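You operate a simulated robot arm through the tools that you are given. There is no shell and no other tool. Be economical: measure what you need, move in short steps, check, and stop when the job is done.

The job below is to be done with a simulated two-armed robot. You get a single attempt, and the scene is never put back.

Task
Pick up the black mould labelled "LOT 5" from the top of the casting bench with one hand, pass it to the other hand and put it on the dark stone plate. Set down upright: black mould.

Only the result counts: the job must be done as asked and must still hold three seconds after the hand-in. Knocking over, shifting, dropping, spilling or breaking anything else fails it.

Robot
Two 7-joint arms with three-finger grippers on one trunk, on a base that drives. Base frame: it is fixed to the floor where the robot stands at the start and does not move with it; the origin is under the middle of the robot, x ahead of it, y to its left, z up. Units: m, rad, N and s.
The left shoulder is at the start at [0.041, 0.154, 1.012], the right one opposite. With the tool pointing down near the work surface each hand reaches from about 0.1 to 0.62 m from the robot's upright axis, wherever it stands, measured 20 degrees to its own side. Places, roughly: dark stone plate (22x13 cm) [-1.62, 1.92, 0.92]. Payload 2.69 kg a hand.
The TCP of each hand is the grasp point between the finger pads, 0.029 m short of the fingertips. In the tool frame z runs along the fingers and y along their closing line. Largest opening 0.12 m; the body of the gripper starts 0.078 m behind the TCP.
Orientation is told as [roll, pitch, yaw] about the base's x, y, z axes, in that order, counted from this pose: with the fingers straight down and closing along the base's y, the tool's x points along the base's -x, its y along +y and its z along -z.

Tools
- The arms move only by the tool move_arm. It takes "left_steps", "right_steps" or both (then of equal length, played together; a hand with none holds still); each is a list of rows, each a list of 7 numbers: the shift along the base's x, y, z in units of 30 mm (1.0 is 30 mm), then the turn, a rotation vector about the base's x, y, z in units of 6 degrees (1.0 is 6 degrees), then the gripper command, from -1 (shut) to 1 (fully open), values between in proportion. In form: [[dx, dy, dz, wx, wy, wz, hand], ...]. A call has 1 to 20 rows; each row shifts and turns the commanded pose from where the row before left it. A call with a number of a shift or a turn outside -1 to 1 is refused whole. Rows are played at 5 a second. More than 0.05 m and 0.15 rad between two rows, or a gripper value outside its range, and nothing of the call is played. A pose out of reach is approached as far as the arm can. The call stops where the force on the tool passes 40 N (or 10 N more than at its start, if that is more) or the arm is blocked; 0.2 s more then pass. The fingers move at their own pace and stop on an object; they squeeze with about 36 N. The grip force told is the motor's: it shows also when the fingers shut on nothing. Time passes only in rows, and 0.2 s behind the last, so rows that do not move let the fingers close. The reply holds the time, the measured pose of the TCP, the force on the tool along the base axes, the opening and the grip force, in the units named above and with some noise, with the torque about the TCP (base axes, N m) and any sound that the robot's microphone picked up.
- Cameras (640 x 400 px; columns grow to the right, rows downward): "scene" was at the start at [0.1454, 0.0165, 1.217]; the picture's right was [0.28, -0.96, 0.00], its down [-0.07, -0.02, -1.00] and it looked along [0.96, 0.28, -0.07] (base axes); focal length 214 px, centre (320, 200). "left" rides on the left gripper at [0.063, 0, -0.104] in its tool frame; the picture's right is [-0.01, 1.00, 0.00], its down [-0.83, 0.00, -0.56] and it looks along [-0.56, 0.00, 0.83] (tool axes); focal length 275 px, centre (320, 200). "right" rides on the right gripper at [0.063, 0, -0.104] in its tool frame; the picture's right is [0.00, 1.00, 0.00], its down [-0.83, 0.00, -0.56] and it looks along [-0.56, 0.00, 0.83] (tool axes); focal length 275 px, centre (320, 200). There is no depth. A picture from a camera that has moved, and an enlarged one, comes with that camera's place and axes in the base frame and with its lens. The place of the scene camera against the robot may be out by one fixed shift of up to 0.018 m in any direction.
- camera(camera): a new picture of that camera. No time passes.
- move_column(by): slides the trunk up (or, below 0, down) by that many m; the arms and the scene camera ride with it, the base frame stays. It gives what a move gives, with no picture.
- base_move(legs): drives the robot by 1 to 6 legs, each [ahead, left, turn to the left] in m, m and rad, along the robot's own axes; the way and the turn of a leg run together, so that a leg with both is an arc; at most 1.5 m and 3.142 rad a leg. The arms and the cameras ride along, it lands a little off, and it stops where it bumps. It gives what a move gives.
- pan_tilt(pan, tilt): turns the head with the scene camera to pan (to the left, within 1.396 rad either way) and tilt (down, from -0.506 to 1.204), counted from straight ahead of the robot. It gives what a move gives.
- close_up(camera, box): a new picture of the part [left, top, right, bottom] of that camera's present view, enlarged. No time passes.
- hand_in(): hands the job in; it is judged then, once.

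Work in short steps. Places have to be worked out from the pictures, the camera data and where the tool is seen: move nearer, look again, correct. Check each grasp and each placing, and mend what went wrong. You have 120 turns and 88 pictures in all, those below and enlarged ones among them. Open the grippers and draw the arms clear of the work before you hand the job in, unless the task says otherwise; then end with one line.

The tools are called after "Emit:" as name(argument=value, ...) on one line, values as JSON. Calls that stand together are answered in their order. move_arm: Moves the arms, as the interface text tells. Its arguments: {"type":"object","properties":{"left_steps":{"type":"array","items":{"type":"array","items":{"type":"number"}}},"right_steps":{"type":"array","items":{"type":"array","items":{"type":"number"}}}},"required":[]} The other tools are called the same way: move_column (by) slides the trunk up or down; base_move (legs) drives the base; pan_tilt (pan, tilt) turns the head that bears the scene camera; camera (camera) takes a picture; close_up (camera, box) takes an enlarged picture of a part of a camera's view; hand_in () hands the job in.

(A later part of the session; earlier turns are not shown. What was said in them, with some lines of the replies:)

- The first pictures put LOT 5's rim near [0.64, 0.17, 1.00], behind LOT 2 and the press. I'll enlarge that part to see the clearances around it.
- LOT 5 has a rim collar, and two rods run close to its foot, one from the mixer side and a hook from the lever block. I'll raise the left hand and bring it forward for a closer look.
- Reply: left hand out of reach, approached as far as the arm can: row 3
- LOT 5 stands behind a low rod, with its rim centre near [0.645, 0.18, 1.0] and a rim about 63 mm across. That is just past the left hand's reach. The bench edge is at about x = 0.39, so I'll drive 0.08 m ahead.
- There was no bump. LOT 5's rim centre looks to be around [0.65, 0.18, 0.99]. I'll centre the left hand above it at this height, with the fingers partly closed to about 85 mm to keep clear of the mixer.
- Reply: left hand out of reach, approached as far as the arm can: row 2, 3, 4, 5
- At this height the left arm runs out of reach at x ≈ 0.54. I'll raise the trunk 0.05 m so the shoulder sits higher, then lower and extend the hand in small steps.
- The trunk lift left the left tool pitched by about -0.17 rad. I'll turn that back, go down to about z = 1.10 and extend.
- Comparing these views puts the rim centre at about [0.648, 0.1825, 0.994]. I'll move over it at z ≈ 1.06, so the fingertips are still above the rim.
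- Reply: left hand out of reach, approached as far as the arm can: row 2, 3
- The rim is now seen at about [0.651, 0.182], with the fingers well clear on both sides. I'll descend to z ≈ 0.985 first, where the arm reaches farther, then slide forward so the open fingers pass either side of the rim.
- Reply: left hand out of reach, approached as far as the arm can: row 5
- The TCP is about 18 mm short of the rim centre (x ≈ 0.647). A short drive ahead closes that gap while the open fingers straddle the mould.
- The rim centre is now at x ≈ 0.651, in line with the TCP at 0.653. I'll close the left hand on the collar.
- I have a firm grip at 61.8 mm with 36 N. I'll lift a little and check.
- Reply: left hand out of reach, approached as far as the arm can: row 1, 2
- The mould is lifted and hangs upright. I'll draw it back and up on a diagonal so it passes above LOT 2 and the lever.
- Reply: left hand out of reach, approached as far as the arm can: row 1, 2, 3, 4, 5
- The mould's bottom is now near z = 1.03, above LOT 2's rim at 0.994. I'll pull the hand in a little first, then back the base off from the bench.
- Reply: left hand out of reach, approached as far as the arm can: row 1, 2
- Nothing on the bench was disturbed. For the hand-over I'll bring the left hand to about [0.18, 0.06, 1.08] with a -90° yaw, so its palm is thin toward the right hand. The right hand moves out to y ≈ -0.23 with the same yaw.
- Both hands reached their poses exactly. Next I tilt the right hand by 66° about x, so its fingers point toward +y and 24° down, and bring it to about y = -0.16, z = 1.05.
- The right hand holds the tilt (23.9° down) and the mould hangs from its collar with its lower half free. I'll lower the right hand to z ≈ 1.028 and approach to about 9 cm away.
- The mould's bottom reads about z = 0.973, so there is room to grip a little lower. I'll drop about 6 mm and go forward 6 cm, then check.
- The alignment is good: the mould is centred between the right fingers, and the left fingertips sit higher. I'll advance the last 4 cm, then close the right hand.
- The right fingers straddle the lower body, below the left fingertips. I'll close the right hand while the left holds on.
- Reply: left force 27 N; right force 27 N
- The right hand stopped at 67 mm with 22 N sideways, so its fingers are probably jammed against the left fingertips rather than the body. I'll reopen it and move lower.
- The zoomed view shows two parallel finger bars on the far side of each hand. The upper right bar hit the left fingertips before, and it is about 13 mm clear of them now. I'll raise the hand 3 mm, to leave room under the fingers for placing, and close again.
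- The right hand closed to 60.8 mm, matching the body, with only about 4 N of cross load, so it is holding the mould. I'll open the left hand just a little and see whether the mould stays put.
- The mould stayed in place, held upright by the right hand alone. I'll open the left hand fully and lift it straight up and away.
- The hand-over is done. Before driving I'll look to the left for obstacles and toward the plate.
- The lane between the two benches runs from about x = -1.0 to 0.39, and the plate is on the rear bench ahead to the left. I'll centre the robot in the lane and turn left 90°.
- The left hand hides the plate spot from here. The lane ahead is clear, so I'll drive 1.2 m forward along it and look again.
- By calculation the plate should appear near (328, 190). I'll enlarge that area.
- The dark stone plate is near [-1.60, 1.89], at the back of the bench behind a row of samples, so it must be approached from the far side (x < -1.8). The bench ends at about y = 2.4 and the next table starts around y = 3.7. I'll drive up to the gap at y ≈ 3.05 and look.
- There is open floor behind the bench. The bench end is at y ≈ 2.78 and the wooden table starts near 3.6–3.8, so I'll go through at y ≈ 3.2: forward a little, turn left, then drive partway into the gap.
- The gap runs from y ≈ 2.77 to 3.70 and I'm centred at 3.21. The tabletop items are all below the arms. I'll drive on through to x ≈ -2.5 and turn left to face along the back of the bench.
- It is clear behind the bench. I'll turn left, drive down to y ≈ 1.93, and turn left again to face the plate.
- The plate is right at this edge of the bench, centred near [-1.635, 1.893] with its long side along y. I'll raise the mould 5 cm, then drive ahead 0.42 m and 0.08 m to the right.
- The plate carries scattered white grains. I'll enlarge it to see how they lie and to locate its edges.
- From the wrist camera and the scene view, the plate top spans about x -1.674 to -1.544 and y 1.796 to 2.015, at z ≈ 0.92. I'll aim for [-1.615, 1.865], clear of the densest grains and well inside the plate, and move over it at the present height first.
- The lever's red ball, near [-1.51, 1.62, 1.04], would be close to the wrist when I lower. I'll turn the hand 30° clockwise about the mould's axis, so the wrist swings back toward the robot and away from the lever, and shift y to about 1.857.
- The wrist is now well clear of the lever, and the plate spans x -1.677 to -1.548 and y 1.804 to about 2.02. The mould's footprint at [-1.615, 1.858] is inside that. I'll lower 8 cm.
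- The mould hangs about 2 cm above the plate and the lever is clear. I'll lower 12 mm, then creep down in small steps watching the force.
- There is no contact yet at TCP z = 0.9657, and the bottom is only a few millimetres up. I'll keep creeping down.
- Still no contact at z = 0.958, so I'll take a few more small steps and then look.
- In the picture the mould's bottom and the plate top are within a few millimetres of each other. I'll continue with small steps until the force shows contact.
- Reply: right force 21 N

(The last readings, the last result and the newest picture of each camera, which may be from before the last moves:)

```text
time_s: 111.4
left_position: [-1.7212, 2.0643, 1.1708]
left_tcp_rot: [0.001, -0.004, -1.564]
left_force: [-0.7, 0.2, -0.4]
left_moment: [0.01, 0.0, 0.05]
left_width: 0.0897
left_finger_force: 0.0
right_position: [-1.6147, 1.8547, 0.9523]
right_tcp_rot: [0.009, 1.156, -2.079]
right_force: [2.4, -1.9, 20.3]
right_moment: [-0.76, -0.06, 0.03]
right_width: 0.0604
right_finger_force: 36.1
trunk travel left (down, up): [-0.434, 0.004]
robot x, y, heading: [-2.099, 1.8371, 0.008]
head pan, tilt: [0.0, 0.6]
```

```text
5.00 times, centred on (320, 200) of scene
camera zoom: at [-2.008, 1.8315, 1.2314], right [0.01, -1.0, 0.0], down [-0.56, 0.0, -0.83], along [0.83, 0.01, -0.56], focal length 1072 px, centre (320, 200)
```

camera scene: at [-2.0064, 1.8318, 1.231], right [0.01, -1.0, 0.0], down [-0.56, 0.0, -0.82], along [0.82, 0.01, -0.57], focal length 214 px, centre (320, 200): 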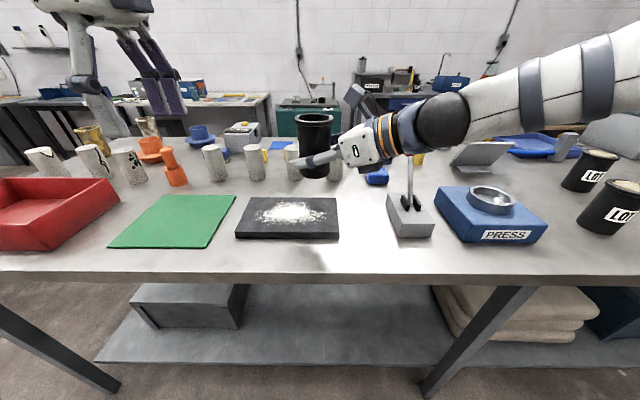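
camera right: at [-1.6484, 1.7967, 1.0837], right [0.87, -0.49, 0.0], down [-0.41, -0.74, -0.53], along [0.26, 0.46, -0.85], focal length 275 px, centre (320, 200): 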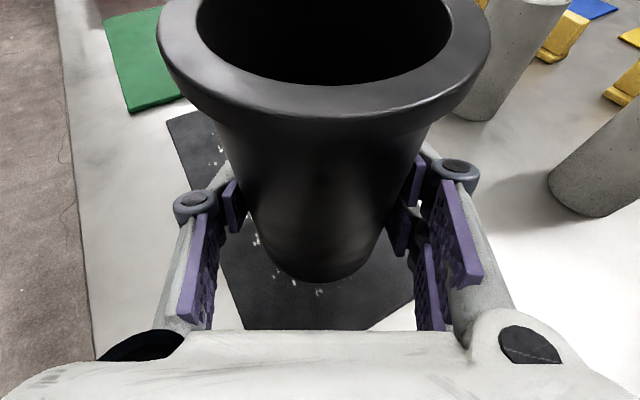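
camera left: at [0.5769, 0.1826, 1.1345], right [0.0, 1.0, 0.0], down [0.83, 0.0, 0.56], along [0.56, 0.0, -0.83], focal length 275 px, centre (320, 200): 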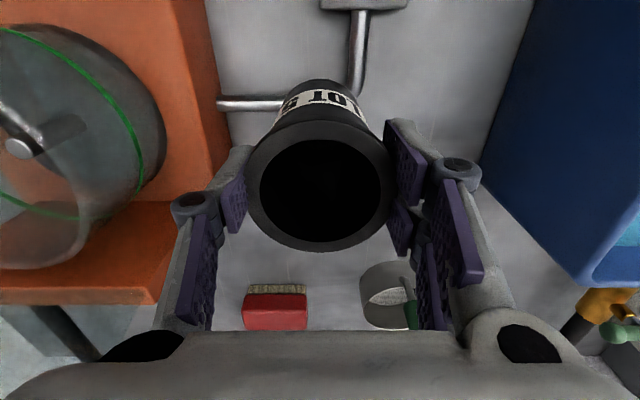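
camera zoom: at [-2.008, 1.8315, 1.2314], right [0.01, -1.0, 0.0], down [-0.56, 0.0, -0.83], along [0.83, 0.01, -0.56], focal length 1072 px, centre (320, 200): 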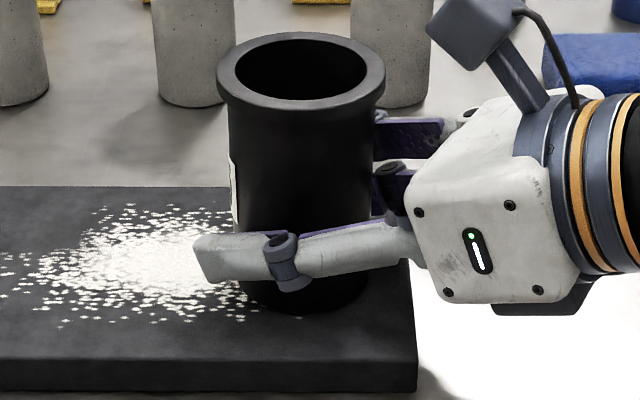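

Contact is confirmed, with 20 N upward and the moment placing it under the mould's edge rather than a fingertip. I'll ease up about 1 mm to take the load off, then open gently so the mould settles.

Emit:
move_arm(right_steps=[[0, 0, 0.04, 0, 0, 0, -1], [0, 0, 0, 0, 0, 0, 0.03], [0, 0, 0, 0, 0, 0, 0.08], [0, 0, 0, 0, 0, 0, 0.15], [0, 0, 0, 0, 0, 0, 0.25]])

Emit:
close_up(camera="scene", box=[260, 160, 380, 240])

Emit:
camera(camera="right")

```text
time_s: 112.6
left_position: [-1.7196, 2.0647, 1.1681]
left_tcp_rot: [0.0, -0.001, -1.562]
left_force: [-0.2, 0.3, -1.3]
left_moment: [0.04, 0.01, 0.02]
left_width: 0.0902
left_finger_force: 0.1
right_position: [-1.6163, 1.8541, 0.9488]
right_tcp_rot: [-0.002, 1.148, -2.092]
right_force: [-0.2, 2.5, 4.4]
right_moment: [0.03, -0.14, 0.1]
right_width: 0.0751
right_finger_force: 0.1
trunk travel left (down, up): [-0.434, 0.004]
robot x, y, heading: [-2.0971, 1.8383, 0.004]
head pan, tilt: [0.0, 0.6]
```

```text
5.00 times, centred on (320, 200) of scene
camera zoom: at [-2.0067, 1.8321, 1.231], right [0.01, -1.0, 0.0], down [-0.56, 0.0, -0.83], along [0.83, 0.01, -0.56], focal length 1072 px, centre (320, 200)
```

zoom: 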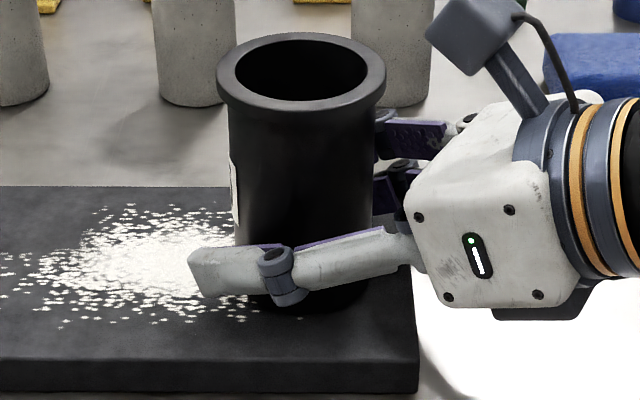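

```text
26 pictures are left
camera right: at [-1.6485, 1.794, 1.0507], right [0.87, -0.49, 0.0], down [-0.42, -0.74, -0.53], along [0.26, 0.46, -0.85], focal length 275 px, centre (320, 200)
```

right: 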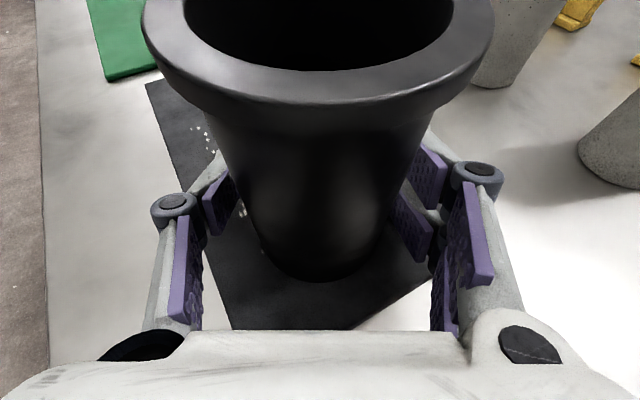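

The mould stands flat on the plate, and the released hand sagged about 4 mm so a fingertip touches lightly. I'll raise the hand slightly, open more, and draw it straight back along its own pointing line.

Emit:
move_arm(right_steps=[[0, 0, 0.2, 0, 0, 0, 0.25], [0, 0, 0, 0, 0, 0, 0.6], [0, 0, 0, 0, 0, 0, 0.6], [-0.25, -0.43, 0, 0, 0, 0, 0.6], [-0.4, -0.7, 0, 0, 0, 0, 0.6], [-0.4, -0.7, 0, 0, 0, 0, 0.6], [-0.4, -0.7, 0.1, 0, 0, 0, 0.6]])

Emit:
camera(camera="scene")

Emit:
camera(camera="right")

```text
time_s: 114.2
left_position: [-1.7192, 2.0621, 1.1705]
left_tcp_rot: [0.001, -0.003, -1.562]
left_force: [0.1, 0.3, -0.2]
left_moment: [0.02, 0.01, 0.0]
left_width: 0.0899
left_finger_force: 0.2
right_position: [-1.6602, 1.7786, 0.9599]
right_tcp_rot: [0.0, 1.152, -2.085]
right_force: [0.5, -0.4, 0.2]
right_moment: [-0.03, -0.02, 0.02]
right_width: 0.0959
right_finger_force: 0.2
trunk travel left (down, up): [-0.434, 0.004]
robot x, y, heading: [-2.0991, 1.8436, 0.008]
head pan, tilt: [0.0, 0.6]
```

```text
25 pictures are left
camera scene: at [-2.007, 1.8315, 1.2311], right [0.01, -1.0, 0.0], down [-0.56, 0.0, -0.83], along [0.83, 0.01, -0.56], focal length 214 px, centre (320, 200)
```

scene: 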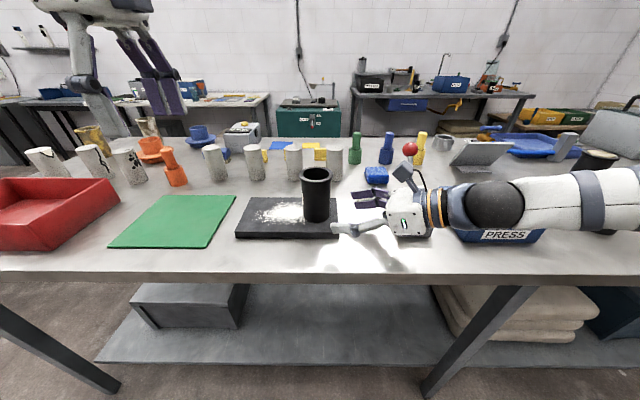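

```text
24 pictures are left
camera right: at [-1.6933, 1.7172, 1.0607], right [0.87, -0.49, 0.0], down [-0.41, -0.74, -0.53], along [0.27, 0.46, -0.85], focal length 275 px, centre (320, 200)
```

right: 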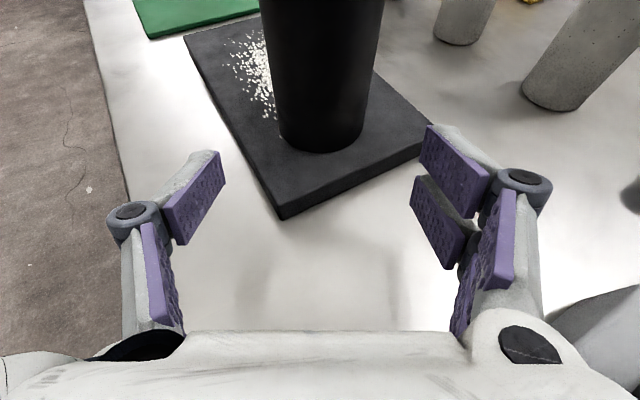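

The mould stands upright and wholly on the plate, and the hand is free of it. I'll now draw the right hand back toward the robot and up, away from the lever and press.

Emit:
move_arm(right_steps=[[-0.6, -0.3, 0.4, 0, 0, 0, 0.6], [-0.9, -0.2, 0.8, 0, 0, 0, 0.6], [-0.9, 0, 0.9, 0, 0, 0, 0.6], [-0.8, 0, 0.9, 0, 0, 0, 0.6], [-0.5, 0, 0.9, 0, 0, 0, 0.6], [0, 0, 0, 0, 0, 0, 0.6]])

Emit:
camera(camera="scene")

Emit:
close_up(camera="scene", box=[220, 130, 460, 260])

```text
time_s: 115.6
left_position: [-1.7185, 2.0649, 1.1701]
left_tcp_rot: [0.0, -0.002, -1.563]
left_force: [0.4, 0.3, 0.5]
left_moment: [0.0, 0.01, -0.01]
left_width: 0.0899
left_finger_force: 0.0
right_position: [-1.7696, 1.7639, 1.0763]
right_tcp_rot: [0.0, 1.149, -2.085]
right_force: [0.8, 0.8, -0.2]
right_moment: [0.0, 0.03, 0.01]
right_width: 0.0961
right_finger_force: 0.1
right hand out of reach, approached as far as the arm can: row 4
trunk travel left (down, up): [-0.434, 0.004]
robot x, y, heading: [-2.0967, 1.8409, 0.009]
head pan, tilt: [0.0, 0.6]
```

```text
23 pictures are left
camera scene: at [-2.006, 1.832, 1.231], right [0.01, -1.0, 0.0], down [-0.57, 0.0, -0.82], along [0.82, 0.01, -0.57], focal length 214 px, centre (320, 200)
```

scene: 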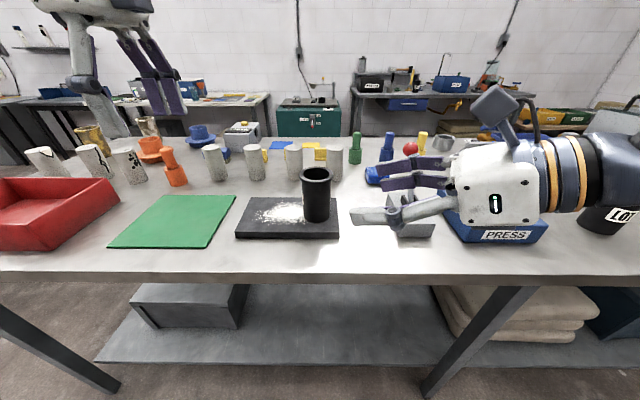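

```text
2.67 times, centred on (340, 195) of scene
camera zoom: at [-2.006, 1.832, 1.231], right [0.01, -1.0, 0.0], down [-0.57, 0.0, -0.82], along [0.82, 0.01, -0.57], focal length 572 px, centre (267, 213)
```

zoom: 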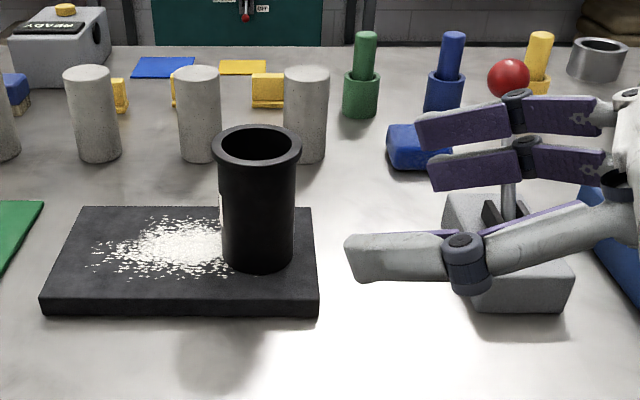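

The mould stands upright on the plate, clear of the densest grains, and nothing else has moved. I'll back the base away so both arms are clear, then take a last look.

Emit:
base_move(legs=[[-0.35, 0, 0]])

Emit:
camera(camera="scene")

```text
time_s: 117.9
left_position: [-2.0711, 2.0614, 1.1698]
left_tcp_rot: [-0.002, -0.003, -1.559]
left_force: [-1.0, 1.0, 0.5]
left_moment: [0.0, 0.0, -0.01]
left_width: 0.0898
left_finger_force: 0.1
right_position: [-2.119, 1.7613, 1.0765]
right_tcp_rot: [-0.001, 1.153, -2.084]
right_force: [-0.4, 0.2, 0.6]
right_moment: [-0.01, 0.01, -0.01]
right_width: 0.0962
right_finger_force: 0.0
trunk travel left (down, up): [-0.434, 0.004]
robot x, y, heading: [-2.4475, 1.8366, 0.011]
head pan, tilt: [0.0, 0.6]
```

```text
21 pictures are left
camera scene: at [-2.3562, 1.8287, 1.2311], right [0.01, -1.0, 0.0], down [-0.56, -0.01, -0.83], along [0.83, 0.01, -0.56], focal length 214 px, centre (320, 200)
```

scene: 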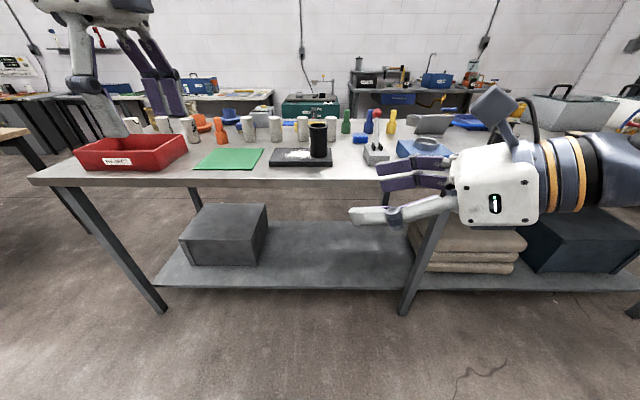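

The mould stands upright on the stone plate, both hands are open and clear, and everything else is in place, so I'm handing in.

Emit:
hand_in()

```text
The job is handed in.
```

The black "LOT 5" mould was picked up with the left hand, passed in the air to the right hand, and now stands upright on the dark stone plate. I saw nothing else knocked or moved.
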